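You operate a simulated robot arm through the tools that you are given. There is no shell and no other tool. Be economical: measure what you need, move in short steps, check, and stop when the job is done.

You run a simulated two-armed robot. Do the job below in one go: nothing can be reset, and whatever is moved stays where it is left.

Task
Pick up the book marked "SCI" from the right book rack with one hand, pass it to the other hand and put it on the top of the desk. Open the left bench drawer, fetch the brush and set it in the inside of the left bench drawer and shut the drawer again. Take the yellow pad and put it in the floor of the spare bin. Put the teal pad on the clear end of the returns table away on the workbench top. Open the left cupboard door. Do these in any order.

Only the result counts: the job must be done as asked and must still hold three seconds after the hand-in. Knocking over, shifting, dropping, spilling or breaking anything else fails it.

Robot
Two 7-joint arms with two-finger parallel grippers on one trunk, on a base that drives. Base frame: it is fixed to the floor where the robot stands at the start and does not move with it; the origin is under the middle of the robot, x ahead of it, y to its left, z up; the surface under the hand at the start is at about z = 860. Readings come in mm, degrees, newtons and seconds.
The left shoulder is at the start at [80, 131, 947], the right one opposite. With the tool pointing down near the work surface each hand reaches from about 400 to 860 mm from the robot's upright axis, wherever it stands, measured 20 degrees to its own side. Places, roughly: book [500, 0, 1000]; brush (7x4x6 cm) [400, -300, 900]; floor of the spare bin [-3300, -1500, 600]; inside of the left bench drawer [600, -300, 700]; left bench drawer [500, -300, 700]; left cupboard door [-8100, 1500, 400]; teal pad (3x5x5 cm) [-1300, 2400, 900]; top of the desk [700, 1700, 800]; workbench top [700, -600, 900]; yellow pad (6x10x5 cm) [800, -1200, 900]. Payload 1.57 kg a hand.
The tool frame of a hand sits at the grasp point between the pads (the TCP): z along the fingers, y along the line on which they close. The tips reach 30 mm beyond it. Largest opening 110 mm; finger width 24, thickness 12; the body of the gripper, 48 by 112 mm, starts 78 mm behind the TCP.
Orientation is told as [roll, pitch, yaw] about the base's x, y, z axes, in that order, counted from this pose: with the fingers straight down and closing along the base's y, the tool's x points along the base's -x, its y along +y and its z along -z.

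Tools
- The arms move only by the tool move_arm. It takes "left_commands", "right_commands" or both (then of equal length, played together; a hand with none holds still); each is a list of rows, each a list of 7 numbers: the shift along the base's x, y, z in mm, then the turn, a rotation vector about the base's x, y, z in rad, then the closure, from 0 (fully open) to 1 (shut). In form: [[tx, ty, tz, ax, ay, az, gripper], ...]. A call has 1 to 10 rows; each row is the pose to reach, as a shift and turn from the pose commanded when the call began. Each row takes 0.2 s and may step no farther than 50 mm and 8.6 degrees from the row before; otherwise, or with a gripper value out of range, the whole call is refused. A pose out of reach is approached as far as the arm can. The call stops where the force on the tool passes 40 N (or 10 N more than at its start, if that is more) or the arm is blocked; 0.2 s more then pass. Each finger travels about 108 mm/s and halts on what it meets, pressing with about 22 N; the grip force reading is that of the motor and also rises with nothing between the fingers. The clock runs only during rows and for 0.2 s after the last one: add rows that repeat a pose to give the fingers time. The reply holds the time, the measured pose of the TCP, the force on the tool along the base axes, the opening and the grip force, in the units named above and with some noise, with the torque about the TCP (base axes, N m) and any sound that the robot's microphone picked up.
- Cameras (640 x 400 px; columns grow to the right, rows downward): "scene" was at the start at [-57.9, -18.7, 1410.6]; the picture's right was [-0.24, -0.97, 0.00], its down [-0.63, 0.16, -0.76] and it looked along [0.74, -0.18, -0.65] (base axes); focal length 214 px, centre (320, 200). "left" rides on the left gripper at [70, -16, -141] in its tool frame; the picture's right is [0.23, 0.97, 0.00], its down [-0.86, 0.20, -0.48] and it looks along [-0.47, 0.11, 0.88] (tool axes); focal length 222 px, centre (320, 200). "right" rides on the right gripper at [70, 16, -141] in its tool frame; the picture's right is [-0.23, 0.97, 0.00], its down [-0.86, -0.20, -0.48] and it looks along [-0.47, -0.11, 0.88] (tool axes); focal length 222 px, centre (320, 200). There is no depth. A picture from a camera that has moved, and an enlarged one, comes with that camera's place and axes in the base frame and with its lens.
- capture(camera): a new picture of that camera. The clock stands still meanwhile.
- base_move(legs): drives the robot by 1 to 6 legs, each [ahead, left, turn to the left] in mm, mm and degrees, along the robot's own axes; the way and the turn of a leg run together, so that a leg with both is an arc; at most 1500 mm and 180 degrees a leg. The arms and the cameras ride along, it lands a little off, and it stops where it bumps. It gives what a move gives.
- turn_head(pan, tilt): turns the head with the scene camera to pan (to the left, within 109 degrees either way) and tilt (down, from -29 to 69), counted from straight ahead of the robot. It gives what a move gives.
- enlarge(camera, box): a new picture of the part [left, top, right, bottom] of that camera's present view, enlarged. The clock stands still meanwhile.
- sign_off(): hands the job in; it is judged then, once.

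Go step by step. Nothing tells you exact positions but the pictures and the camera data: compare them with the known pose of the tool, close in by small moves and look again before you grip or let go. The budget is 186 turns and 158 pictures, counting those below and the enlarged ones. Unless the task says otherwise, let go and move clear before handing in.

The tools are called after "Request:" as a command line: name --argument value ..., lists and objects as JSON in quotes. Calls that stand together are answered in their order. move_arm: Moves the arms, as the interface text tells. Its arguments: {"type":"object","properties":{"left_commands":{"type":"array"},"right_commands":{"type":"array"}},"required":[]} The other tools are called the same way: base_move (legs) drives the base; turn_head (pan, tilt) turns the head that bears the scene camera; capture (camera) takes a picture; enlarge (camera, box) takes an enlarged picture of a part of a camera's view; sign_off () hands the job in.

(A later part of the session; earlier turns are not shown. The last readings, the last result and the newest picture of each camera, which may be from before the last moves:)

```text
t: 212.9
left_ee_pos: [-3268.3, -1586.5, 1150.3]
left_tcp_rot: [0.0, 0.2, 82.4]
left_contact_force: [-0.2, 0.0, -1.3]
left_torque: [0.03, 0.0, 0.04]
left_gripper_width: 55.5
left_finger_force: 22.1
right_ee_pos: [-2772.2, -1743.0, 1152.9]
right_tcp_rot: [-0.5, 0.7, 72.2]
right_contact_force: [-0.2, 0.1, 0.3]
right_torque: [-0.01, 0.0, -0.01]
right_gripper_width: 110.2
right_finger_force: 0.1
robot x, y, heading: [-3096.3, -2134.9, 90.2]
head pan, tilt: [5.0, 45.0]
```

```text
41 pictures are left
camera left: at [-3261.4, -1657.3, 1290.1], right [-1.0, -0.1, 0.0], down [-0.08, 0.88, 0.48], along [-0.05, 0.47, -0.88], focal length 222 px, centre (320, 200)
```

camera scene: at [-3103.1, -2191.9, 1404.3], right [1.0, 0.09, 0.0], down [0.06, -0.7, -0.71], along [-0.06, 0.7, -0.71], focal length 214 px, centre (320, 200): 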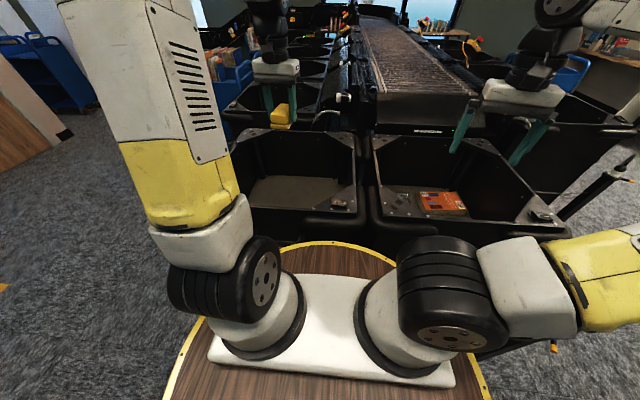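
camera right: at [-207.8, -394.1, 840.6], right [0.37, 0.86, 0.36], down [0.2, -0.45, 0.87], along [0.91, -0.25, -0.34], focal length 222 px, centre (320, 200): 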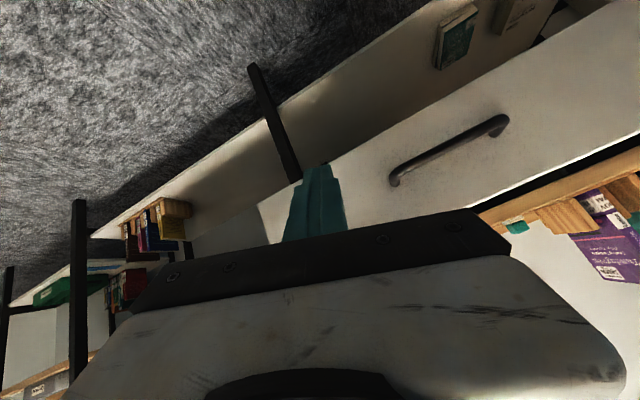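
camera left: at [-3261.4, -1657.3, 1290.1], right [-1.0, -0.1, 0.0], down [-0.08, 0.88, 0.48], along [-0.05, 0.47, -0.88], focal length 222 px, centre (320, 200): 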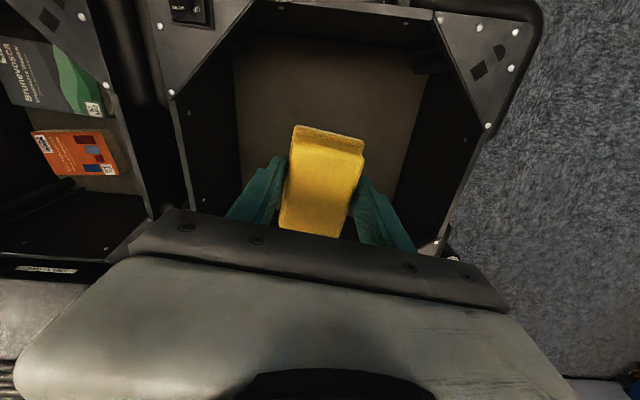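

The base stopped lightly against the bin's front; easing back a little. The near rim is at y≈-1753 and the sponge already hangs over the opening; lowering it inside.

Request:
base_move --legs '[[-15, 0, 0]]'

Request:
move_arm --left_commands '[[-5, 15, -40, 0, 0, 0, 1], [-10, 30, -80, 0, 0, 0, 1], [-15, 45, -120, 0, 0, 0, 1], [-17, 60, -160, 0, 0, 0, 1], [-17, 70, -200, 0, 0, 0, 1], [-17, 70, -245, 0, 0, 0, 1]]'

Request:
capture --camera "scene"

Request:
capture --camera "left"

```text
t: 213.7
left_ee_pos: [-3267.8, -1601.1, 1148.9]
left_tcp_rot: [0.0, 0.3, 82.4]
left_contact_force: [-0.2, -0.7, 0.2]
left_torque: [-0.02, 0.0, 0.01]
left_gripper_width: 55.2
left_finger_force: 22.2
right_ee_pos: [-2773.0, -1758.2, 1152.2]
right_tcp_rot: [-0.4, 0.6, 72.2]
right_contact_force: [0.8, -0.3, -0.3]
right_torque: [0.02, -0.01, 0.0]
right_gripper_width: 110.0
right_finger_force: 0.0
robot x, y, heading: [-3096.3, -2149.3, 90.2]
head pan, tilt: [5.0, 45.0]
```

```text
t: 215.1
left_ee_pos: [-3287.2, -1532.5, 903.7]
left_tcp_rot: [0.0, 0.2, 82.4]
left_contact_force: [0.5, -0.2, -0.5]
left_torque: [0.02, 0.0, -0.01]
left_gripper_width: 55.2
left_finger_force: 22.2
right_ee_pos: [-2772.4, -1758.2, 1152.7]
right_tcp_rot: [-0.3, 0.5, 72.3]
right_contact_force: [-0.8, 0.7, -0.5]
right_torque: [0.0, -0.01, -0.03]
right_gripper_width: 110.0
right_finger_force: 0.0
robot x, y, heading: [-3098.5, -2151.2, 90.3]
head pan, tilt: [5.0, 45.0]
```

```text
40 pictures are left
camera scene: at [-3103.1, -2207.1, 1404.3], right [1.0, 0.09, 0.0], down [0.06, -0.7, -0.71], along [-0.06, 0.7, -0.71], focal length 214 px, centre (320, 200)
```

scene: 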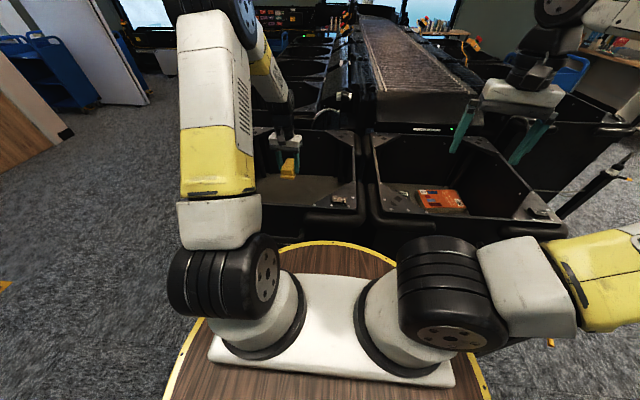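

```text
39 pictures are left
camera left: at [-3279.3, -1604.1, 1045.6], right [-1.0, -0.1, 0.0], down [-0.08, 0.88, 0.48], along [-0.05, 0.47, -0.88], focal length 222 px, centre (320, 200)
```

left: 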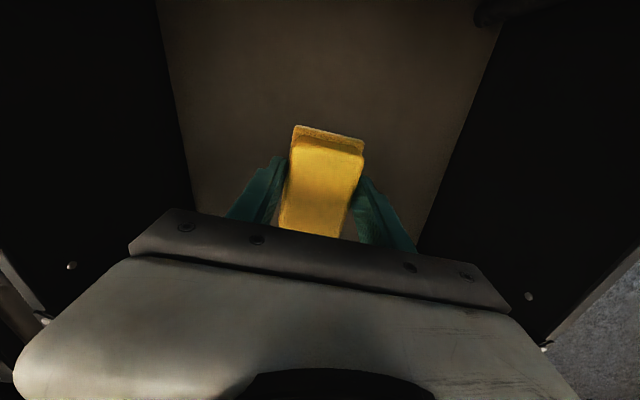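

Inside the opening and centred. Continuing downward with smaller steps.

Request:
move_arm --left_commands '[[0, 0, -40, 0, 0, 0, 1], [0, 0, -80, 0, 0, 0, 1], [0, 0, -120, 0, 0, 0, 1], [0, 0, -150, 0, 0, 0, 1]]'

Request:
capture --camera "left"

Request:
capture --camera "scene"

```text
t: 216.1
left_ee_pos: [-3285.5, -1533.1, 751.8]
left_tcp_rot: [0.0, 0.1, 82.3]
left_contact_force: [-0.1, 0.2, -0.3]
left_torque: [-0.01, -0.02, 0.01]
left_gripper_width: 55.0
left_finger_force: 22.0
right_ee_pos: [-2771.6, -1757.8, 1154.0]
right_tcp_rot: [-0.4, 0.6, 72.2]
right_contact_force: [-0.3, 0.5, -0.5]
right_torque: [-0.01, -0.01, 0.02]
right_gripper_width: 110.1
right_finger_force: 0.1
robot x, y, heading: [-3094.1, -2151.2, 90.6]
head pan, tilt: [5.0, 45.0]
```

```text
38 pictures are left
camera left: at [-3278.2, -1603.3, 893.8], right [-1.0, -0.1, 0.0], down [-0.08, 0.88, 0.48], along [-0.05, 0.47, -0.88], focal length 222 px, centre (320, 200)
```

left: 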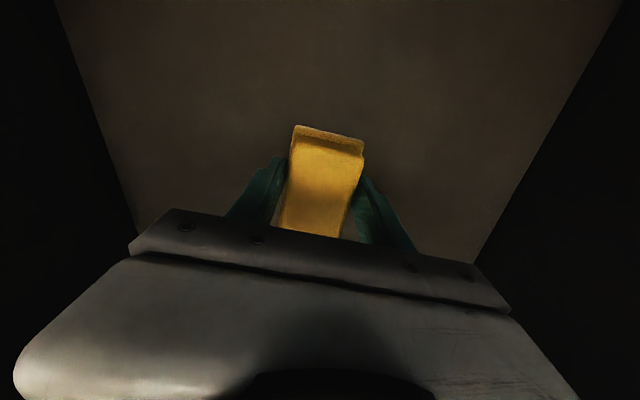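

```text
37 pictures are left
camera scene: at [-3103.1, -2207.1, 1404.3], right [1.0, 0.09, 0.0], down [0.06, -0.7, -0.71], along [-0.06, 0.7, -0.71], focal length 214 px, centre (320, 200)
```

scene: 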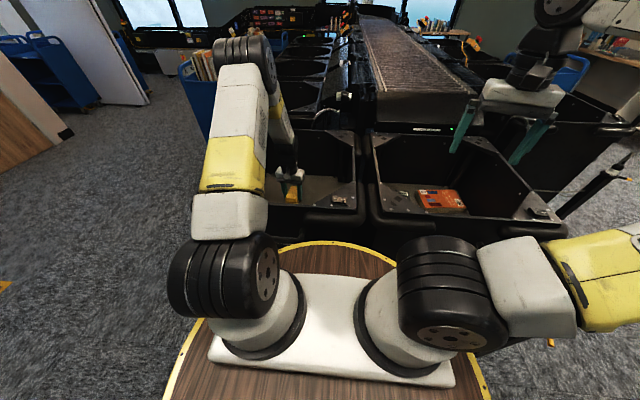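

Floor estimated ≈650; sponge bottom at ≈719. Lowering the rest gently.

Request:
move_arm --left_commands '[[0, 0, -20, 0, 0, 0, 1], [0, 0, -38, 0, 0, 0, 1], [0, 0, -46, 0, 0, 0, 1], [0, 0, -52, 0, 0, 0, 1], [0, 0, -57, 0, 0, 0, 1]]'

Request:
capture --camera "left"

```text
t: 217.3
left_ee_pos: [-3285.5, -1531.5, 697.4]
left_tcp_rot: [-0.1, 0.2, 82.4]
left_contact_force: [-0.6, -0.1, -1.1]
left_torque: [-0.01, 0.03, -0.02]
left_gripper_width: 55.3
left_finger_force: 22.0
right_ee_pos: [-2771.7, -1757.2, 1152.1]
right_tcp_rot: [-0.4, 0.6, 72.3]
right_contact_force: [-0.6, 0.8, 0.1]
right_torque: [-0.01, 0.0, 0.0]
right_gripper_width: 110.0
right_finger_force: 0.0
robot x, y, heading: [-3098.0, -2150.3, 90.1]
head pan, tilt: [5.0, 45.0]
```

```text
36 pictures are left
camera left: at [-3278.1, -1602.4, 837.9], right [-1.0, -0.1, 0.0], down [-0.08, 0.88, 0.48], along [-0.05, 0.47, -0.88], focal length 222 px, centre (320, 200)
```

left: 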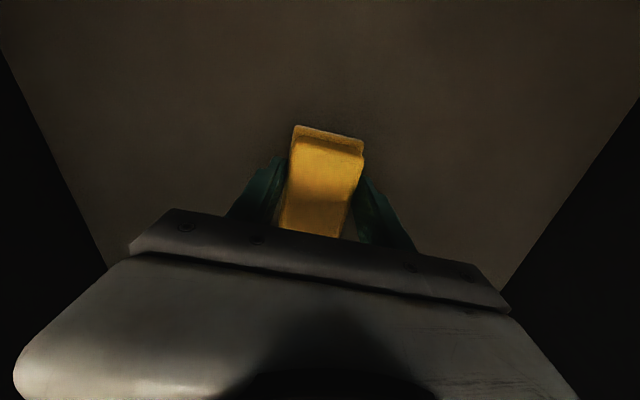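

Request:
move_arm --left_commands '[[0, 0, -8, 0, 0, 0, 1], [0, 0, -16, 0, 0, 0, 1], [0, 0, -22, 0, 0, 0, 1], [0, 0, -27, 0, 0, 0, 1], [0, 0, -32, 0, 0, 0, 1], [0, 0, -36, 0, 0, 0, 1]]'

```text
t: 218.7
left_ee_pos: [-3285.0, -1530.6, 662.8]
left_tcp_rot: [0.0, 0.1, 82.4]
left_contact_force: [3.2, -3.9, 17.3]
left_torque: [-0.12, -0.17, -0.06]
left_gripper_width: 55.2
left_finger_force: 21.7
right_ee_pos: [-2771.4, -1758.0, 1151.4]
right_tcp_rot: [-0.3, 0.5, 72.2]
right_contact_force: [0.7, 0.2, -0.1]
right_torque: [0.02, 0.0, -0.04]
right_gripper_width: 110.1
right_finger_force: 0.0
robot x, y, heading: [-3099.1, -2151.5, 90.1]
head pan, tilt: [5.0, 45.0]
```

Contact with the bin floor. Releasing and rising straight out.

Request:
move_arm --left_commands '[[0, 0, 1, 0, 0, 0, 0.3], [0, 0, 1, 0, 0, 0, 0.1], [0, 0, 1, 0, 0, 0, 0.1], [0, 0, 40, 0, 0, 0, 0.1], [0, 0, 85, 0, 0, 0, 0.1], [0, 0, 130, 0, 0, 0, 0.1], [0, 0, 175, 0, 0, 0, 0.1], [0, 0, 220, 0, 0, 0, 0.1], [0, -5, 265, 0, 0, 0, 0.1], [0, -15, 310, 0, 0, 0, 0.1]]'

Request:
capture --camera "left"

```text
t: 220.9
left_ee_pos: [-3285.9, -1545.3, 970.6]
left_tcp_rot: [0.0, 0.2, 82.3]
left_contact_force: [-0.1, 0.6, -0.4]
left_torque: [-0.02, -0.03, 0.02]
left_gripper_width: 99.1
left_finger_force: 0.1
right_ee_pos: [-2772.1, -1756.9, 1153.2]
right_tcp_rot: [-0.4, 0.6, 72.2]
right_contact_force: [-0.7, 0.7, 0.4]
right_torque: [-0.01, -0.01, 0.02]
right_gripper_width: 110.2
right_finger_force: 0.0
robot x, y, heading: [-3097.0, -2146.7, 90.4]
head pan, tilt: [5.0, 45.0]
```

```text
35 pictures are left
camera left: at [-3278.5, -1616.5, 1111.3], right [-1.0, -0.1, 0.0], down [-0.08, 0.88, 0.48], along [-0.05, 0.47, -0.88], focal length 222 px, centre (320, 200)
```

left: 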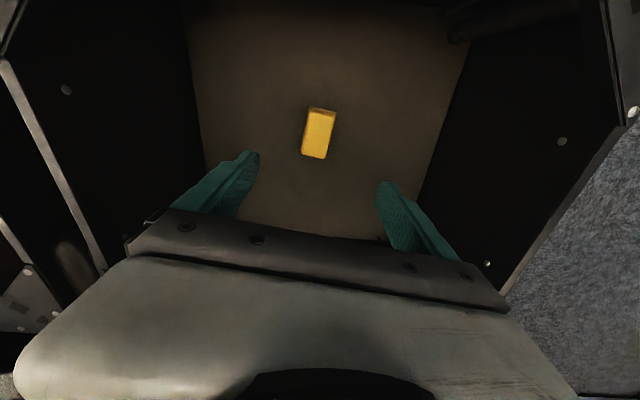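

Yellow pad is in the spare bin. Raising fully, backing off, and looking toward the cupboard direction (about 54° to my left).

Request:
move_arm --left_commands '[[0, -20, 45, 0, 0, 0, 0], [0, -40, 90, 0, 0, 0, 0], [0, -60, 135, 0, 0, 0, 0], [0, -80, 175, 0, 0, 0, 0]]'

Request:
base_move --legs '[[-250, 0, 0]]'

Request:
turn_head --pan 75 --tilt 15

Request:
capture --camera "scene"

```text
t: 221.9
left_ee_pos: [-3289.3, -1626.6, 1145.0]
left_tcp_rot: [0.0, 0.2, 82.4]
left_contact_force: [0.2, -0.5, 0.5]
left_torque: [-0.03, 0.03, 0.04]
left_gripper_width: 110.2
left_finger_force: 0.1
right_ee_pos: [-2772.0, -1757.7, 1152.7]
right_tcp_rot: [-0.4, 0.6, 72.1]
right_contact_force: [-0.4, 0.4, 0.0]
right_torque: [-0.07, 0.01, 0.01]
right_gripper_width: 109.7
right_finger_force: 0.1
robot x, y, heading: [-3095.2, -2149.0, 90.1]
head pan, tilt: [5.0, 45.0]
```

```text
t: 223.7
left_ee_pos: [-3287.9, -1876.1, 1144.6]
left_tcp_rot: [0.0, 0.2, 82.3]
left_contact_force: [0.3, -1.1, -0.1]
left_torque: [0.01, 0.0, 0.0]
left_gripper_width: 110.2
left_finger_force: 0.1
right_ee_pos: [-2770.7, -2008.7, 1151.9]
right_tcp_rot: [-0.4, 0.6, 72.0]
right_contact_force: [-0.9, 0.1, -1.0]
right_torque: [0.03, 0.0, 0.01]
right_gripper_width: 110.2
right_finger_force: 0.0
robot x, y, heading: [-3095.8, -2397.4, 90.0]
head pan, tilt: [5.0, 45.0]
```

```text
t: 225.1
left_ee_pos: [-3287.8, -1877.0, 1144.6]
left_tcp_rot: [-0.1, 0.1, 82.3]
left_contact_force: [0.1, 0.7, -1.1]
left_torque: [0.02, 0.0, 0.01]
left_gripper_width: 110.1
left_finger_force: 0.1
right_ee_pos: [-2770.0, -2007.3, 1152.7]
right_tcp_rot: [-0.5, 0.5, 72.0]
right_contact_force: [-0.6, 0.6, -0.3]
right_torque: [0.02, 0.01, -0.03]
right_gripper_width: 110.2
right_finger_force: 0.1
robot x, y, heading: [-3096.7, -2399.9, 90.1]
head pan, tilt: [75.0, 15.0]
```

```text
34 pictures are left
camera scene: at [-3186.1, -2513.2, 1451.1], right [0.26, 0.97, 0.0], down [0.25, -0.07, -0.97], along [-0.93, 0.25, -0.26], focal length 214 px, centre (320, 200)
```

scene: 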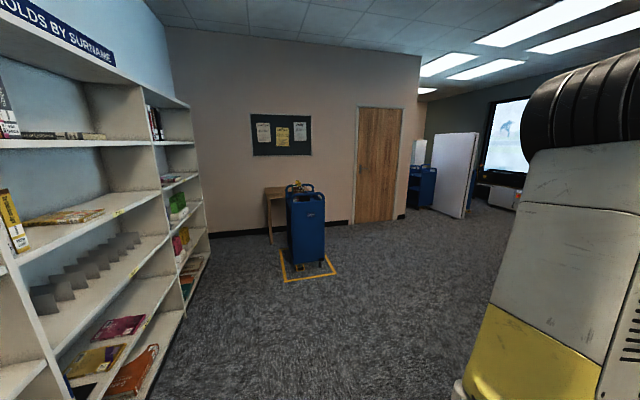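

The wall ends at about y≈290; the cupboard is beyond it. I'll strafe left to x≈-4600 and then drive up the open floor.

Request:
base_move --legs '[[0, 1490, 0], [1400, 0, 0], [1100, 0, 0]]'

Request:
turn_head --pan 60 --tilt 15

Request:
capture --camera "scene"

```text
t: 241.7
left_ee_pos: [-4951.4, -57.3, 1144.4]
left_tcp_rot: [-0.1, 0.3, 91.3]
left_contact_force: [-1.7, -0.3, -0.8]
left_torque: [-0.11, -0.17, -0.03]
left_gripper_width: 110.1
left_finger_force: 0.0
right_ee_pos: [-4419.6, -107.2, 1152.7]
right_tcp_rot: [-0.5, 0.7, 81.2]
right_contact_force: [-0.9, 1.4, 0.4]
right_torque: [-0.1, -0.18, 0.03]
right_gripper_width: 110.1
right_finger_force: 0.0
robot x, y, heading: [-4676.2, -544.3, 99.2]
head pan, tilt: [75.0, 15.0]
stopped in leg 3: the robot was blocked; the commanded pose is now the measured one
```

```text
t: 242.5
left_ee_pos: [-4949.9, -58.1, 1146.7]
left_tcp_rot: [0.0, 0.1, 91.2]
left_contact_force: [0.6, -0.4, -0.1]
left_torque: [0.0, 0.01, 0.01]
left_gripper_width: 110.1
left_finger_force: 0.2
right_ee_pos: [-4417.8, -107.4, 1152.5]
right_tcp_rot: [-0.4, 0.6, 81.1]
right_contact_force: [0.1, 1.4, 0.2]
right_torque: [-0.01, 0.02, 0.0]
right_gripper_width: 110.1
right_finger_force: 0.0
robot x, y, heading: [-4676.4, -542.8, 99.1]
head pan, tilt: [60.0, 15.0]
```

```text
33 pictures are left
camera scene: at [-4742.9, -647.8, 1451.1], right [0.36, 0.93, 0.0], down [0.24, -0.09, -0.97], along [-0.9, 0.34, -0.26], focal length 214 px, centre (320, 200)
```

scene: 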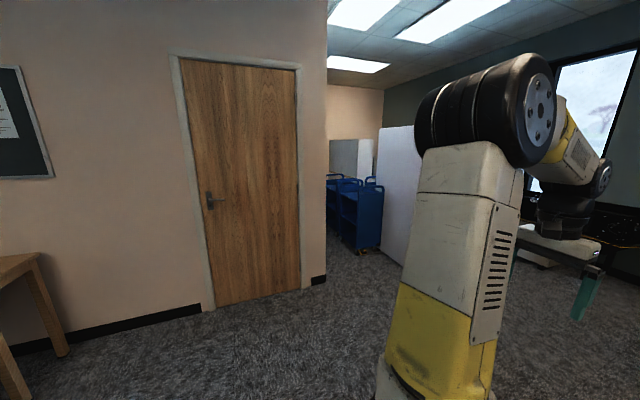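

The base was blocked by something; looking ahead and down to see what.

Request:
turn_head --pan -10 --tilt 40

Request:
capture --camera "scene"

```text
t: 243.9
left_ee_pos: [-4948.0, -58.9, 1145.7]
left_tcp_rot: [0.0, 0.1, 91.2]
left_contact_force: [0.3, -0.3, -0.8]
left_torque: [-0.02, 0.02, 0.02]
left_gripper_width: 110.0
left_finger_force: 0.0
right_ee_pos: [-4417.6, -107.8, 1152.6]
right_tcp_rot: [-0.4, 0.5, 81.1]
right_contact_force: [-0.7, -0.4, -1.1]
right_torque: [-0.01, -0.01, 0.0]
right_gripper_width: 110.0
right_finger_force: 0.1
robot x, y, heading: [-4678.6, -546.1, 99.3]
head pan, tilt: [-10.0, 40.0]
```

```text
32 pictures are left
camera scene: at [-4654.1, -596.2, 1411.6], right [1.0, -0.01, 0.0], down [-0.01, -0.64, -0.77], along [0.01, 0.77, -0.64], focal length 214 px, centre (320, 200)
```

scene: 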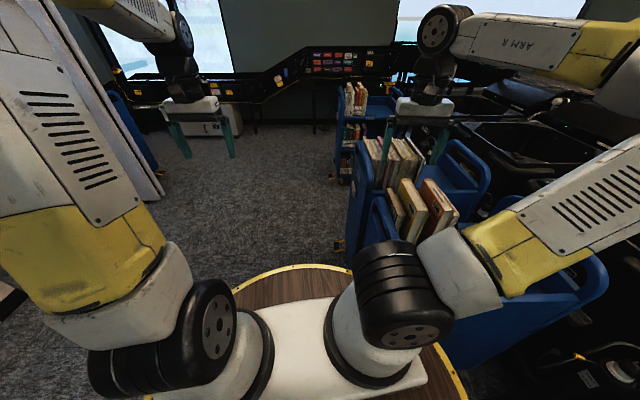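

It brushed a blue book trolley on my right. Moving left away from it, then turning toward the alcove.

Request:
base_move --legs '[[-40, 300, 0], [0, 0, 80], [650, 0, 0], [0, -700, 0]]'

Request:
turn_head --pan -15 --tilt 20

Request:
capture --camera "scene"

```text
t: 256.0
left_ee_pos: [-6133.8, -110.8, 1146.0]
left_tcp_rot: [0.0, 0.1, 171.4]
left_contact_force: [1.5, 0.2, 0.7]
left_torque: [0.01, -0.02, 0.01]
left_gripper_width: 109.8
left_finger_force: 0.1
right_ee_pos: [-5995.4, 404.0, 1152.6]
right_tcp_rot: [-0.5, 0.6, 161.4]
right_contact_force: [-0.3, -0.4, 1.1]
right_torque: [-0.04, -0.01, 0.0]
right_gripper_width: 110.1
right_finger_force: 0.1
robot x, y, heading: [-5610.9, 78.9, 179.3]
head pan, tilt: [-10.0, 40.0]
```

```text
t: 256.8
left_ee_pos: [-6133.2, -111.7, 1145.9]
left_tcp_rot: [-0.1, 0.1, 171.5]
left_contact_force: [0.1, -1.0, -1.1]
left_torque: [0.0, 0.01, -0.02]
left_gripper_width: 109.9
left_finger_force: 0.2
right_ee_pos: [-5996.5, 403.1, 1152.9]
right_tcp_rot: [-0.4, 0.6, 161.4]
right_contact_force: [0.7, -0.5, 0.8]
right_torque: [0.0, -0.03, -0.01]
right_gripper_width: 110.0
right_finger_force: 0.0
robot x, y, heading: [-5610.3, 79.3, 179.4]
head pan, tilt: [-15.0, 20.0]
```

```text
31 pictures are left
camera scene: at [-5558.8, 99.8, 1442.9], right [0.27, 0.96, 0.0], down [0.33, -0.09, -0.94], along [-0.9, 0.25, -0.34], focal length 214 px, centre (320, 200)
```

scene: 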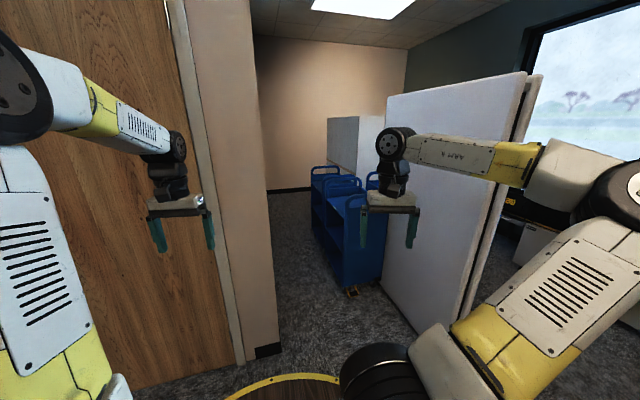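

There's a passage past the wall corner, with blue trolleys and a white partition. Zooming on the white cabinet behind the trolleys.

Request:
enlarge --camera "scene" --box '[250, 90, 430, 340]'

```text
1.60 times, centred on (340, 215) of scene
camera zoom: at [-5558.8, 99.8, 1442.9], right [0.27, 0.96, 0.0], down [0.33, -0.09, -0.94], along [-0.9, 0.25, -0.34], focal length 343 px, centre (288, 176)
```

zoom: 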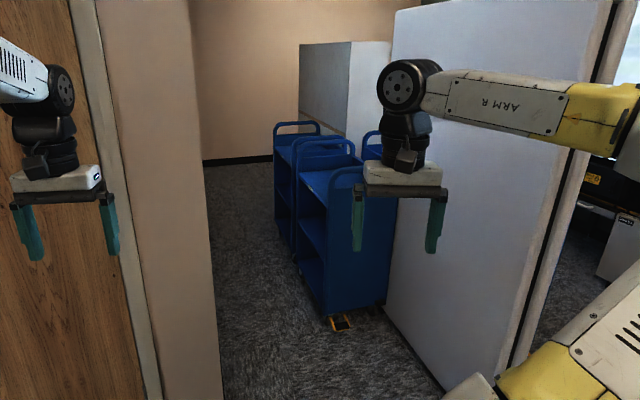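

The gap past the trolleys is too tight. I'll strafe right to look down the other side of the partition.

Request:
base_move --legs '[[300, 0, 0], [-300, -1200, 0.6]]'

Request:
turn_head --pan -5 --tilt 22

Request:
capture --camera "scene"

```text
t: 264.8
left_ee_pos: [-6131.3, 1091.7, 1145.4]
left_tcp_rot: [0.0, 0.1, 172.8]
left_contact_force: [0.0, 0.5, 0.7]
left_torque: [-0.01, 0.0, -0.03]
left_gripper_width: 109.9
left_finger_force: 0.1
right_ee_pos: [-6005.5, 1609.1, 1151.9]
right_tcp_rot: [-0.5, 0.6, 162.7]
right_contact_force: [0.4, 0.7, -0.4]
right_torque: [-0.01, 0.01, -0.02]
right_gripper_width: 110.2
right_finger_force: 0.1
robot x, y, heading: [-5608.9, 1288.5, -179.6]
head pan, tilt: [-15.0, 20.0]
```

```text
t: 265.5
left_ee_pos: [-6130.8, 1092.0, 1146.3]
left_tcp_rot: [0.0, 0.1, 172.8]
left_contact_force: [0.0, -0.8, -0.1]
left_torque: [0.05, 0.0, 0.01]
left_gripper_width: 110.1
left_finger_force: 0.1
right_ee_pos: [-6005.7, 1610.0, 1151.7]
right_tcp_rot: [-0.5, 0.5, 162.7]
right_contact_force: [0.5, -0.1, -0.4]
right_torque: [-0.03, 0.01, 0.0]
right_gripper_width: 110.0
right_finger_force: 0.1
robot x, y, heading: [-5609.4, 1292.1, -179.5]
head pan, tilt: [-5.0, 22.0]
```

```text
29 pictures are left
camera scene: at [-5563.1, 1299.7, 1439.7], right [0.07, 1.0, 0.0], down [0.37, -0.03, -0.93], along [-0.92, 0.07, -0.37], focal length 214 px, centre (320, 200)
```

scene: 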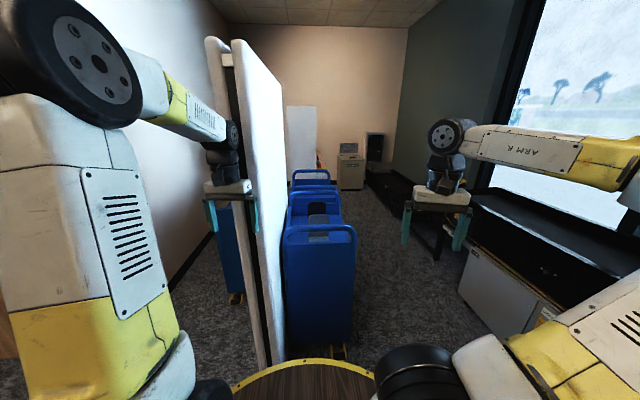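

Zooming into the area behind the trolleys where the cupboard should be.

Request:
enlarge --camera "scene" --box '[270, 90, 430, 270]'

```text
2.22 times, centred on (350, 180) of scene
camera zoom: at [-5563.1, 1299.7, 1439.7], right [0.07, 1.0, 0.0], down [0.37, -0.03, -0.93], along [-0.92, 0.07, -0.37], focal length 477 px, centre (253, 244)
```

zoom: 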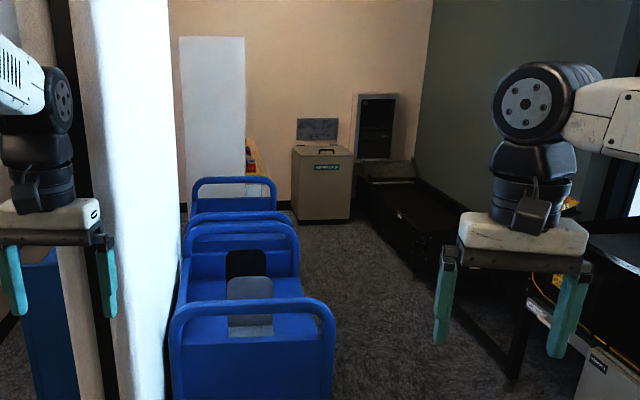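

The white box (x≈-7755…-8870, y≈1144…1431) is the cupboard, its front facing +y; the left door should be on its +x half. I'll drive along a lane at y≈2030 between trolleys and the window tables.

Request:
base_move --legs '[[0, -740, -0.5], [1300, 0, 0]]'

Request:
turn_head --pan 25 --tilt 28

Request:
capture --camera "scene"

```text
t: 275.6
left_ee_pos: [-7443.3, 1824.8, 1146.1]
left_tcp_rot: [0.1, 0.1, 172.6]
left_contact_force: [-0.1, 0.2, -0.8]
left_torque: [-0.01, 0.04, 0.01]
left_gripper_width: 110.3
left_finger_force: 0.0
right_ee_pos: [-7315.1, 2343.3, 1151.3]
right_tcp_rot: [-0.5, 0.6, 162.4]
right_contact_force: [0.8, -0.7, 0.0]
right_torque: [-0.02, -0.02, -0.01]
right_gripper_width: 109.8
right_finger_force: 0.1
robot x, y, heading: [-6921.3, 2018.8, -179.3]
head pan, tilt: [-5.0, 22.0]
```

```text
t: 276.6
left_ee_pos: [-7443.0, 1825.2, 1145.9]
left_tcp_rot: [0.1, 0.2, 172.6]
left_contact_force: [-0.1, -0.3, 0.4]
left_torque: [-0.02, 0.0, 0.02]
left_gripper_width: 110.2
left_finger_force: 0.2
right_ee_pos: [-7316.1, 2342.5, 1152.5]
right_tcp_rot: [-0.4, 0.6, 162.4]
right_contact_force: [0.2, 0.8, -0.4]
right_torque: [0.03, 0.03, 0.01]
right_gripper_width: 110.0
right_finger_force: 0.1
robot x, y, heading: [-6923.7, 2021.8, -179.6]
head pan, tilt: [25.0, 28.0]
```

```text
27 pictures are left
camera scene: at [-6864.3, 1984.2, 1430.1], right [-0.43, 0.9, 0.0], down [0.42, 0.2, -0.88], along [-0.8, -0.38, -0.47], focal length 214 px, centre (320, 200)
```

scene: 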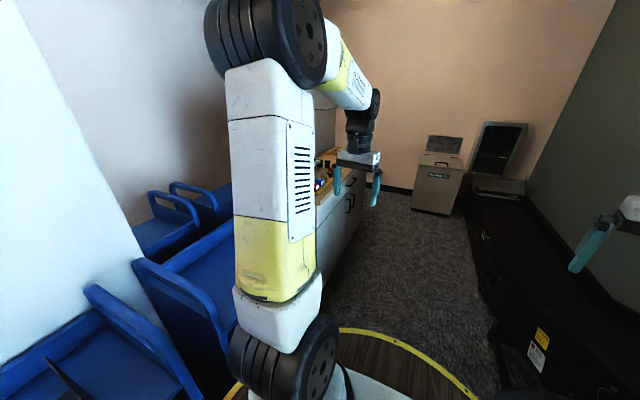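

I can see the low cupboard with handles on its +y face. Moving further along and looking at it directly.

Request:
base_move --legs '[[1000, -60, 0]]'

Request:
turn_head --pan 80 --tilt 35

Request:
capture --camera "scene"

```text
t: 281.8
left_ee_pos: [-8447.7, 1882.7, 1146.5]
left_tcp_rot: [-0.1, 0.1, 172.3]
left_contact_force: [-1.0, 0.3, 0.2]
left_torque: [0.0, 0.0, -0.02]
left_gripper_width: 109.9
left_finger_force: 0.1
right_ee_pos: [-8317.7, 2398.8, 1152.9]
right_tcp_rot: [-0.3, 0.6, 162.1]
right_contact_force: [0.3, -0.2, 0.3]
right_torque: [0.04, 0.0, -0.01]
right_gripper_width: 110.0
right_finger_force: 0.1
robot x, y, heading: [-7926.3, 2074.0, -179.8]
head pan, tilt: [25.0, 28.0]
```

```text
t: 283.1
left_ee_pos: [-8448.2, 1882.1, 1146.0]
left_tcp_rot: [0.0, 0.1, 172.2]
left_contact_force: [0.0, 1.0, -0.1]
left_torque: [0.01, -0.02, 0.01]
left_gripper_width: 109.9
left_finger_force: 0.0
right_ee_pos: [-8318.0, 2398.7, 1152.3]
right_tcp_rot: [-0.4, 0.7, 162.1]
right_contact_force: [0.6, 0.7, 0.7]
right_torque: [0.01, 0.04, -0.03]
right_gripper_width: 109.7
right_finger_force: 0.1
robot x, y, heading: [-7927.8, 2075.6, -179.9]
head pan, tilt: [80.0, 35.0]
```

```text
26 pictures are left
camera scene: at [-7801.1, 1990.0, 1419.1], right [-0.99, 0.17, 0.0], down [0.1, 0.56, -0.82], along [-0.14, -0.81, -0.57], focal length 214 px, centre (320, 200)
```

scene: 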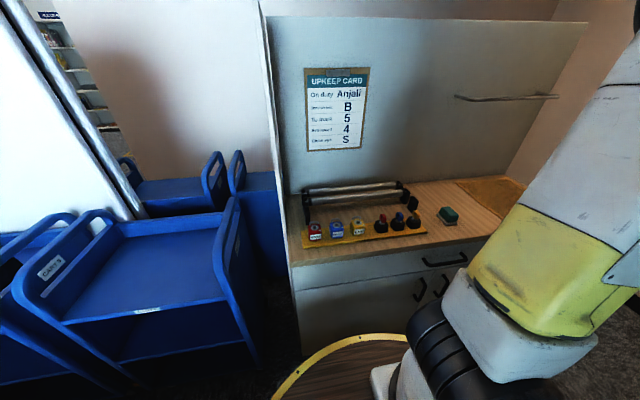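

The cupboard: a drawer on top and two doors with vertical bow handles meeting near x≈-8350; the left door's handle is at about (-8303, 1545, 600). Zooming for detail.

Request:
enlarge --camera "scene" --box '[280, 220, 500, 370]'

```text
2.67 times, centred on (390, 295) of scene
camera zoom: at [-7801.1, 1990.0, 1419.1], right [-0.99, 0.17, 0.0], down [0.1, 0.56, -0.82], along [-0.14, -0.81, -0.57], focal length 572 px, centre (133, -53)
```

zoom: 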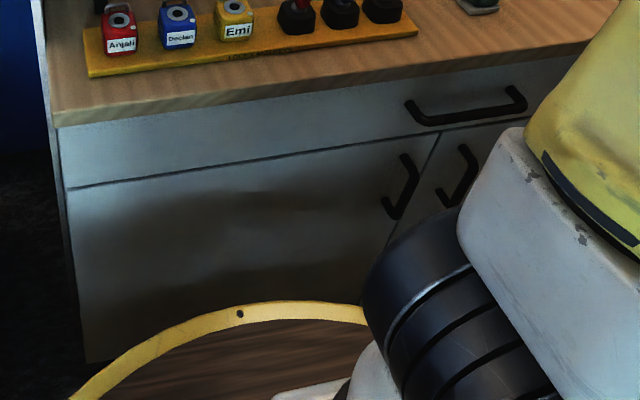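

Handle details: left-door bar at about x -8335, y≈1532, z≈480–605; hinge at x≈-7790. I'll drive to x≈-8490, turn to face the cupboard, and check the space on the window side.

Request:
turn_head --pan -60 --tilt 40

Request:
capture --camera "scene"

Request:
base_move --legs '[[560, 0, 0], [0, 0, 90]]'

```text
t: 285.3
left_ee_pos: [-8448.1, 1882.5, 1146.0]
left_tcp_rot: [0.0, 0.1, 172.2]
left_contact_force: [0.4, 0.7, -0.5]
left_torque: [0.03, 0.0, 0.0]
left_gripper_width: 109.9
left_finger_force: 0.1
right_ee_pos: [-8314.9, 2399.6, 1152.4]
right_tcp_rot: [-0.4, 0.6, 162.1]
right_contact_force: [-0.2, 0.0, 0.9]
right_torque: [-0.02, -0.02, -0.02]
right_gripper_width: 110.0
right_finger_force: 0.0
robot x, y, heading: [-7930.6, 2074.7, -180.0]
head pan, tilt: [-60.0, 40.0]
```

```text
24 pictures are left
camera scene: at [-7828.7, 2150.3, 1411.6], right [0.86, 0.5, 0.0], down [0.32, -0.56, -0.77], along [-0.38, 0.66, -0.64], focal length 214 px, centre (320, 200)
```

scene: 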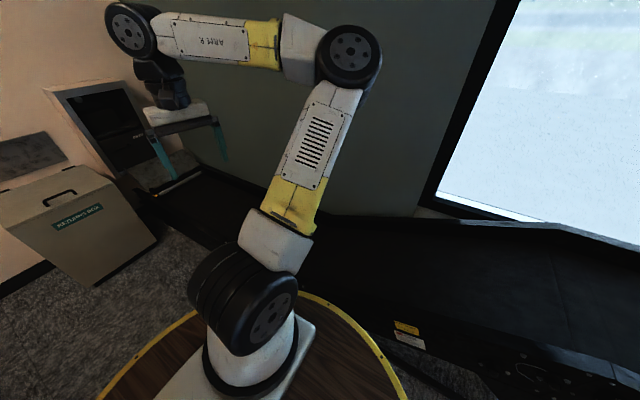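

```text
t: 292.3
left_ee_pos: [-8311.3, 1546.5, 1147.1]
left_tcp_rot: [0.1, 0.1, -98.4]
left_contact_force: [0.2, 0.8, 0.8]
left_torque: [0.01, 0.04, 0.04]
left_gripper_width: 110.0
left_finger_force: 0.1
right_ee_pos: [-8825.7, 1685.0, 1150.7]
right_tcp_rot: [-0.5, 0.6, -108.5]
right_contact_force: [-0.4, -0.6, -0.3]
right_torque: [-0.01, -0.03, -0.02]
right_gripper_width: 110.3
right_finger_force: 0.1
robot x, y, heading: [-8493.7, 2070.8, -90.6]
head pan, tilt: [-60.0, 40.0]
```

Conveyor limits backing to about y≈2170. Plan: grip the left door's bar with the left hand tilted 35° forward, pull ~150 mm, then later sweep the door with a base turn. Backing slightly and lowering the hand in front of the cupboard.

Request:
base_move --legs '[[-80, 0, 0.6]]'

Request:
move_arm --left_commands '[[-8, 25, -35, 0, 0, 0.07, 0.3], [-16, 45, -75, 0, 0, 0.14, 0.5], [-20, 60, -115, 0, 0, 0.14, 0.545], [-20, 60, -160, 0, 0, 0.14, 0.545], [-20, 60, -205, 0, 0, 0.14, 0.545], [-20, 60, -250, 0, 0, 0.14, 0.545]]'

Request:
move_arm --left_commands '[[0, 0, -20, -0.122, 0, 0, 0.545], [0, 0, -45, -0.244, 0, 0, 0.545], [0, 0, -70, -0.366, 0, 0, 0.545], [0, 0, -95, -0.488, 0, 0, 0.545], [0, 0, -130, -0.61, 0, 0, 0.545], [0, 0, -170, -0.61, 0, 0, 0.545], [0, 0, -210, -0.61, 0, 0, 0.545], [0, 0, -250, -0.61, 0, 0, 0.545]]'

Request:
capture --camera "left"

```text
t: 293.4
left_ee_pos: [-8304.8, 1628.0, 1146.0]
left_tcp_rot: [0.1, 0.0, -97.9]
left_contact_force: [-0.3, 0.7, 0.2]
left_torque: [0.0, 0.02, -0.04]
left_gripper_width: 109.9
left_finger_force: 0.1
right_ee_pos: [-8821.0, 1759.9, 1151.9]
right_tcp_rot: [-0.4, 0.6, -108.0]
right_contact_force: [0.0, 0.4, 0.5]
right_torque: [0.04, 0.01, 0.0]
right_gripper_width: 109.8
right_finger_force: 0.1
robot x, y, heading: [-8497.1, 2147.1, -90.2]
head pan, tilt: [-60.0, 40.0]
```

```text
t: 294.8
left_ee_pos: [-8324.3, 1687.4, 896.8]
left_tcp_rot: [0.1, 0.0, -89.8]
left_contact_force: [0.6, -0.1, 0.3]
left_torque: [0.0, -0.04, 0.01]
left_gripper_width: 50.1
left_finger_force: 0.0
right_ee_pos: [-8822.3, 1758.9, 1152.4]
right_tcp_rot: [-0.4, 0.7, -108.0]
right_contact_force: [0.2, 0.0, 0.3]
right_torque: [-0.06, 0.0, 0.01]
right_gripper_width: 109.9
right_finger_force: 0.1
robot x, y, heading: [-8497.9, 2151.5, -90.2]
head pan, tilt: [-60.0, 40.0]
```

```text
t: 296.6
left_ee_pos: [-8324.4, 1687.7, 647.1]
left_tcp_rot: [-0.1, -34.9, -89.8]
left_contact_force: [0.7, 0.3, 0.3]
left_torque: [-0.01, 0.0, 0.0]
left_gripper_width: 50.1
left_finger_force: 0.0
left hand out of reach, approached as far as the arm can: row 4, 5
right_ee_pos: [-8820.8, 1760.3, 1152.7]
right_tcp_rot: [-0.4, 0.5, -108.0]
right_contact_force: [-0.6, -0.6, -0.4]
right_torque: [-0.03, 0.0, -0.03]
right_gripper_width: 110.2
right_finger_force: 0.1
robot x, y, heading: [-8493.5, 2150.8, -90.0]
head pan, tilt: [-60.0, 40.0]
```

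```text
23 pictures are left
camera left: at [-8339.8, 1825.8, 722.1], right [0.97, 0.19, -0.13], down [0.2, -0.43, 0.88], along [0.11, -0.88, -0.45], focal length 222 px, centre (320, 200)
```

left: 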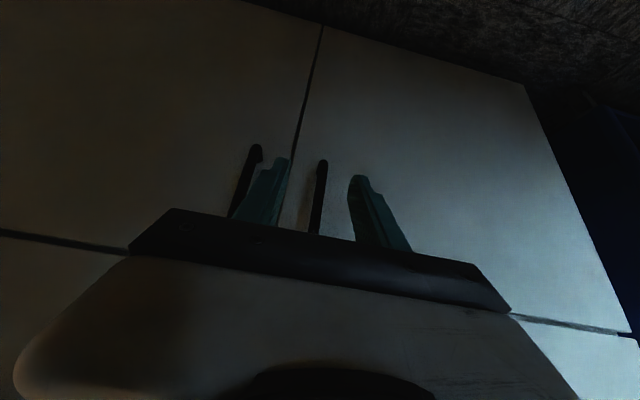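

The left door's handle is right between the fingers: bar x≈-8308, z≈500–640. Approaching it.

Request:
move_arm --left_commands '[[8, -20, -20, 0, 0, 0, 0.545], [16, -45, -35, 0, 0, 0, 0.545], [16, -75, -47, 0, 0, 0, 0.545], [16, -100, -55, 0, 0, 0, 0.545]]'

Request:
enlarge --camera "left" --box '[200, 80, 440, 260]'

```text
t: 297.6
left_ee_pos: [-8307.9, 1586.5, 591.6]
left_tcp_rot: [-0.1, -34.9, -89.8]
left_contact_force: [-0.1, -0.1, 0.7]
left_torque: [-0.04, -0.01, 0.01]
left_gripper_width: 50.0
left_finger_force: 0.0
right_ee_pos: [-8820.6, 1759.9, 1151.4]
right_tcp_rot: [-0.4, 0.6, -107.9]
right_contact_force: [0.3, -0.2, 0.0]
right_torque: [-0.01, 0.01, 0.02]
right_gripper_width: 110.1
right_finger_force: 0.1
robot x, y, heading: [-8493.9, 2152.5, -89.9]
head pan, tilt: [-60.0, 40.0]
```

```text
2.22 times, centred on (320, 170) of left
camera zoom: at [-8324.3, 1724.4, 667.0], right [0.97, 0.19, -0.13], down [0.2, -0.43, 0.88], along [0.11, -0.88, -0.45], focal length 494 px, centre (320, 267)
```

zoom: 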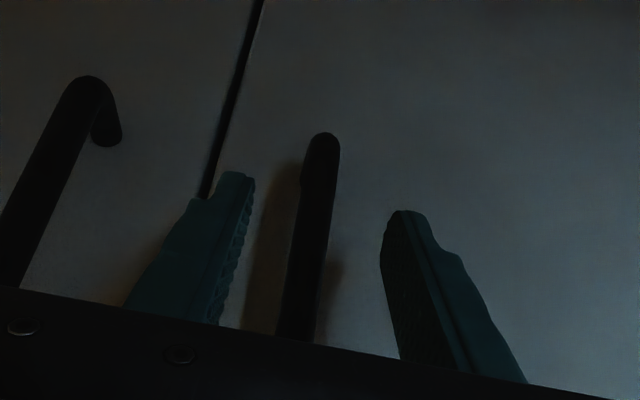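

The bar is centred between the fingers. Advancing 32 mm and closing.

Request:
move_arm --left_commands '[[0, -16, 0, 0, 0, 0, 0.545], [0, -32, 0, 0, 0, 0, 0.545], [0, -32, 0, 0, 0, 0, 0.8], [0, -32, 0, 0, 0, 0, 1], [0, -32, 0, 0, 0, 0, 1]]'

```text
t: 298.8
left_ee_pos: [-8309.0, 1556.0, 591.9]
left_tcp_rot: [-0.1, -34.9, -90.0]
left_contact_force: [-9.5, 0.4, 1.4]
left_torque: [0.15, -0.55, -0.01]
left_gripper_width: 13.9
left_finger_force: 30.3
right_ee_pos: [-8821.1, 1758.1, 1152.3]
right_tcp_rot: [-0.4, 0.7, -107.9]
right_contact_force: [-1.1, 0.0, 0.0]
right_torque: [0.01, 0.03, -0.01]
right_gripper_width: 110.0
right_finger_force: 0.0
robot x, y, heading: [-8499.0, 2151.0, -90.0]
head pan, tilt: [-60.0, 40.0]
```

Gripped (13.9 mm). Pulling along the door's arc.

Request:
move_arm --left_commands '[[2, 22, 0, 0, 0, -0.044, 1], [6, 45, 0, 0, 0, -0.087, 1], [10, 67, 0, 0, 0, -0.131, 1], [16, 89, 0, 0, 0, -0.175, 1], [22, 111, 0, 0, 0, -0.218, 1], [29, 132, 0, 0, 0, -0.262, 1]]'

Request:
capture --camera "left"

```text
t: 300.1
left_ee_pos: [-8287.7, 1676.1, 591.6]
left_tcp_rot: [-0.6, -34.8, -103.5]
left_contact_force: [-3.2, 0.8, 5.4]
left_torque: [0.59, -1.38, 0.09]
left_gripper_width: 14.2
left_finger_force: 30.2
right_ee_pos: [-8822.3, 1760.9, 1151.0]
right_tcp_rot: [-0.4, 0.6, -108.0]
right_contact_force: [0.2, -0.3, -0.3]
right_torque: [0.03, 0.03, -0.03]
right_gripper_width: 109.8
right_finger_force: 0.0
robot x, y, heading: [-8497.3, 2155.4, -90.1]
head pan, tilt: [-60.0, 40.0]
stopped in row 6 (left hand): the force on the tool passed its limit at 42 N (the readings are from after the stop); the commanded pose is now the measured one
```

```text
21 pictures are left
camera left: at [-8269.6, 1814.1, 667.8], right [0.99, -0.05, -0.14], down [0.1, -0.47, 0.88], along [-0.11, -0.88, -0.46], focal length 222 px, centre (320, 200)
```

left: 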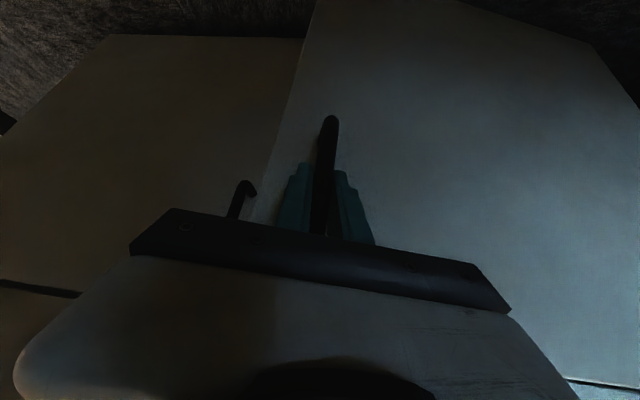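

The door is open about 13°. Releasing, sliding up off the handle, then reaching closed fingers over the door's top edge to its inner side.

Request:
move_arm --left_commands '[[0, 0, 0, 0, 0, 0, 0.7], [0, 0, 0, 0, 0, 0, 0.545], [0, 0, 45, 0, 0, 0, 0.545], [0, 0, 90, 0, 0, 0, 0.545], [0, 0, 130, 0, 0, 0, 0.8], [-5, -35, 130, 0, 0, 0, 1], [-10, -75, 130, 0, 0, 0, 1], [-10, -108, 130, 0, 0, 0, 1]]'

Request:
capture --camera "left"

```text
t: 301.9
left_ee_pos: [-8296.5, 1570.6, 721.7]
left_tcp_rot: [-0.5, -34.8, -103.4]
left_contact_force: [0.1, 0.4, -0.3]
left_torque: [-0.02, -0.03, 0.01]
left_gripper_width: 0.0
left_finger_force: 21.4
right_ee_pos: [-8822.4, 1758.7, 1152.6]
right_tcp_rot: [-0.4, 0.6, -108.0]
right_contact_force: [0.0, -0.1, -0.1]
right_torque: [-0.02, 0.0, -0.01]
right_gripper_width: 110.2
right_finger_force: 0.0
robot x, y, heading: [-8492.9, 2146.9, -90.3]
head pan, tilt: [-60.0, 40.0]
```

```text
20 pictures are left
camera left: at [-8279.6, 1707.9, 797.1], right [0.99, -0.05, -0.14], down [0.1, -0.47, 0.88], along [-0.11, -0.88, -0.46], focal length 222 px, centre (320, 200)
```

left: 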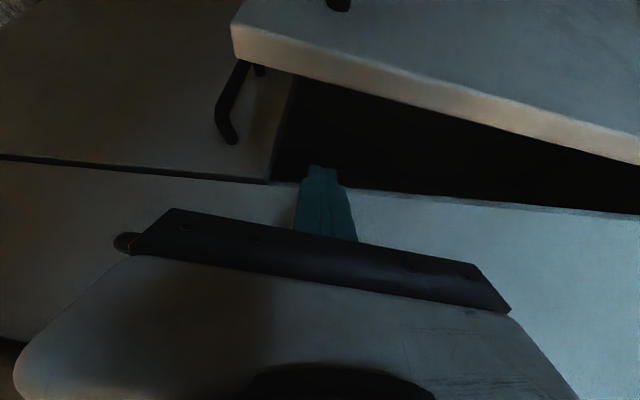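

The fingertips are over the gap between door and cabinet. Lowering them in behind the door.

Request:
move_arm --left_commands '[[0, -8, -30, 0, 0, 0, 1], [0, -8, -60, 0, 0, 0, 1], [0, -8, -85, 0, 0, 0, 1]]'

Request:
capture --camera "left"

```text
t: 302.7
left_ee_pos: [-8297.7, 1560.0, 636.0]
left_tcp_rot: [-0.6, -34.8, -103.3]
left_contact_force: [-0.4, -0.4, 0.1]
left_torque: [0.0, -0.02, 0.01]
left_gripper_width: 0.0
left_finger_force: 21.2
right_ee_pos: [-8821.9, 1760.4, 1152.8]
right_tcp_rot: [-0.4, 0.6, -108.1]
right_contact_force: [0.3, -0.5, 0.6]
right_torque: [0.02, -0.01, 0.01]
right_gripper_width: 109.9
right_finger_force: 0.1
robot x, y, heading: [-8499.3, 2151.0, -90.2]
head pan, tilt: [-60.0, 40.0]
```

```text
19 pictures are left
camera left: at [-8279.3, 1698.4, 711.5], right [0.99, -0.05, -0.14], down [0.1, -0.47, 0.88], along [-0.11, -0.88, -0.46], focal length 222 px, centre (320, 200)
```

left: 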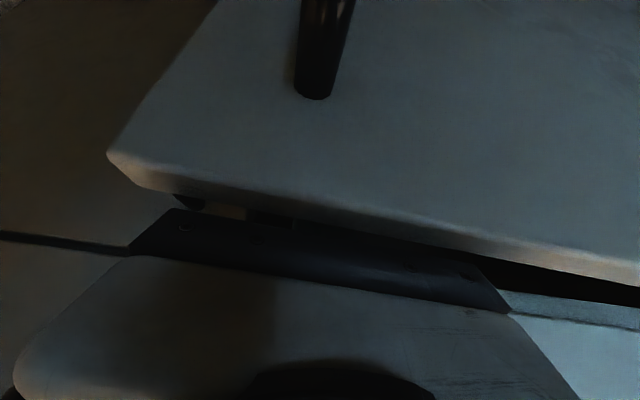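

Fingers are behind the door. Pulling it outward.

Request:
move_arm --left_commands '[[2, 18, 0, 0, 0, 0, 1], [5, 36, 0, 0, 0, 0, 1], [10, 54, 0, 0, 0, 0, 1], [16, 72, 0, 0, 0, 0, 1], [23, 90, 0, 0, 0, 0, 1], [31, 108, 0, 0, 0, 0, 1]]'

Request:
capture --camera "left"

```text
t: 304.1
left_ee_pos: [-8266.3, 1668.0, 636.4]
left_tcp_rot: [-0.6, -34.7, -103.3]
left_contact_force: [0.4, 0.5, -0.2]
left_torque: [-0.02, -0.01, -0.03]
left_gripper_width: 0.3
left_finger_force: 21.2
right_ee_pos: [-8822.1, 1759.3, 1152.2]
right_tcp_rot: [-0.4, 0.6, -108.0]
right_contact_force: [0.1, 0.3, 0.1]
right_torque: [0.03, 0.01, -0.03]
right_gripper_width: 109.9
right_finger_force: 0.1
robot x, y, heading: [-8496.8, 2150.8, -89.8]
head pan, tilt: [-60.0, 40.0]
```

```text
18 pictures are left
camera left: at [-8248.2, 1805.5, 712.7], right [0.99, -0.05, -0.14], down [0.1, -0.47, 0.88], along [-0.11, -0.88, -0.46], focal length 222 px, centre (320, 200)
```

left: 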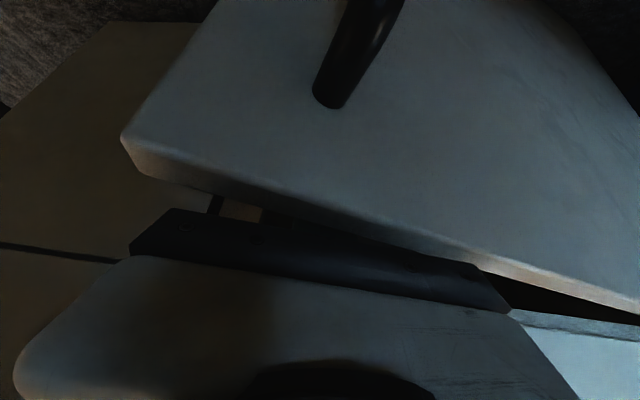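

Door now around 22°+. Sweeping it further by turning the base left in place.

Request:
base_move --legs '[[0, 0, 22]]'

Request:
base_move --legs '[[0, 0, 22]]'

Request:
turn_head --pan 20 --tilt 50

Request:
capture --camera "scene"

Request:
capture --camera "left"

```text
t: 305.7
left_ee_pos: [-8101.0, 1790.5, 636.9]
left_tcp_rot: [-0.6, -34.8, -81.2]
left_contact_force: [0.7, 0.1, 0.4]
left_torque: [0.01, 0.03, -0.02]
left_gripper_width: 0.3
left_finger_force: 21.2
right_ee_pos: [-8650.9, 1665.5, 1152.5]
right_tcp_rot: [-0.4, 0.6, -85.9]
right_contact_force: [-0.3, -0.5, 0.2]
right_torque: [0.0, -0.04, -0.02]
right_gripper_width: 109.9
right_finger_force: 0.1
robot x, y, heading: [-8495.6, 2153.7, -68.0]
head pan, tilt: [-60.0, 40.0]
```

```text
t: 307.2
left_ee_pos: [-7993.7, 1964.9, 636.2]
left_tcp_rot: [-0.6, -34.8, -59.2]
left_contact_force: [0.2, -0.2, 0.4]
left_torque: [0.0, 0.0, -0.02]
left_gripper_width: 0.3
left_finger_force: 21.3
right_ee_pos: [-8456.5, 1643.9, 1151.6]
right_tcp_rot: [-0.3, 0.6, -63.7]
right_contact_force: [0.0, -0.2, -0.1]
right_torque: [0.01, -0.01, 0.01]
right_gripper_width: 109.7
right_finger_force: 0.1
robot x, y, heading: [-8499.0, 2149.1, -45.9]
head pan, tilt: [-60.0, 40.0]
```

```text
t: 308.8
left_ee_pos: [-7993.8, 1963.9, 636.2]
left_tcp_rot: [-0.6, -34.7, -59.2]
left_contact_force: [0.2, 0.1, -0.2]
left_torque: [0.01, -0.01, 0.0]
left_gripper_width: 0.2
left_finger_force: 21.0
right_ee_pos: [-8456.4, 1642.8, 1152.6]
right_tcp_rot: [-0.4, 0.7, -63.8]
right_contact_force: [0.3, -0.2, 1.2]
right_torque: [0.04, -0.01, 0.0]
right_gripper_width: 109.8
right_finger_force: 0.0
robot x, y, heading: [-8495.4, 2149.9, -45.9]
head pan, tilt: [20.0, 50.0]
```

```text
17 pictures are left
camera scene: at [-8524.3, 2218.8, 1397.4], right [-0.44, -0.9, 0.0], down [-0.69, 0.33, -0.64], along [0.58, -0.28, -0.77], focal length 214 px, centre (320, 200)
```

scene: 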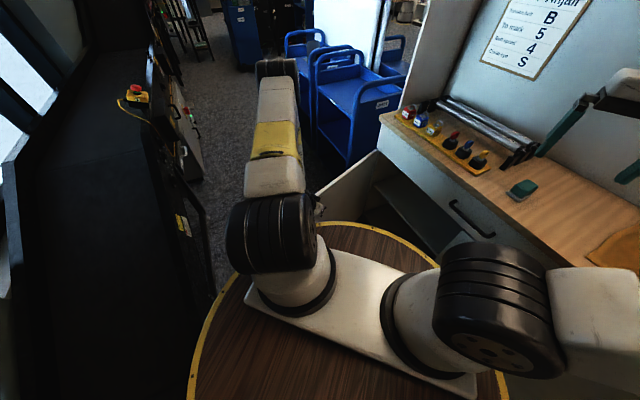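

```text
16 pictures are left
camera left: at [-8077.5, 2075.4, 712.7], right [0.74, 0.65, -0.14], down [0.4, -0.26, 0.88], along [0.54, -0.71, -0.46], focal length 222 px, centre (320, 200)
```

left: 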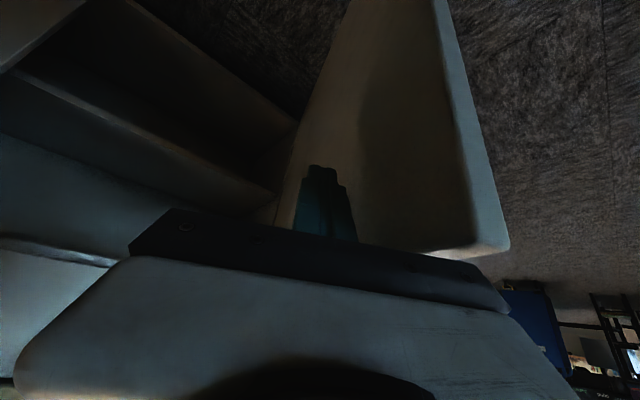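

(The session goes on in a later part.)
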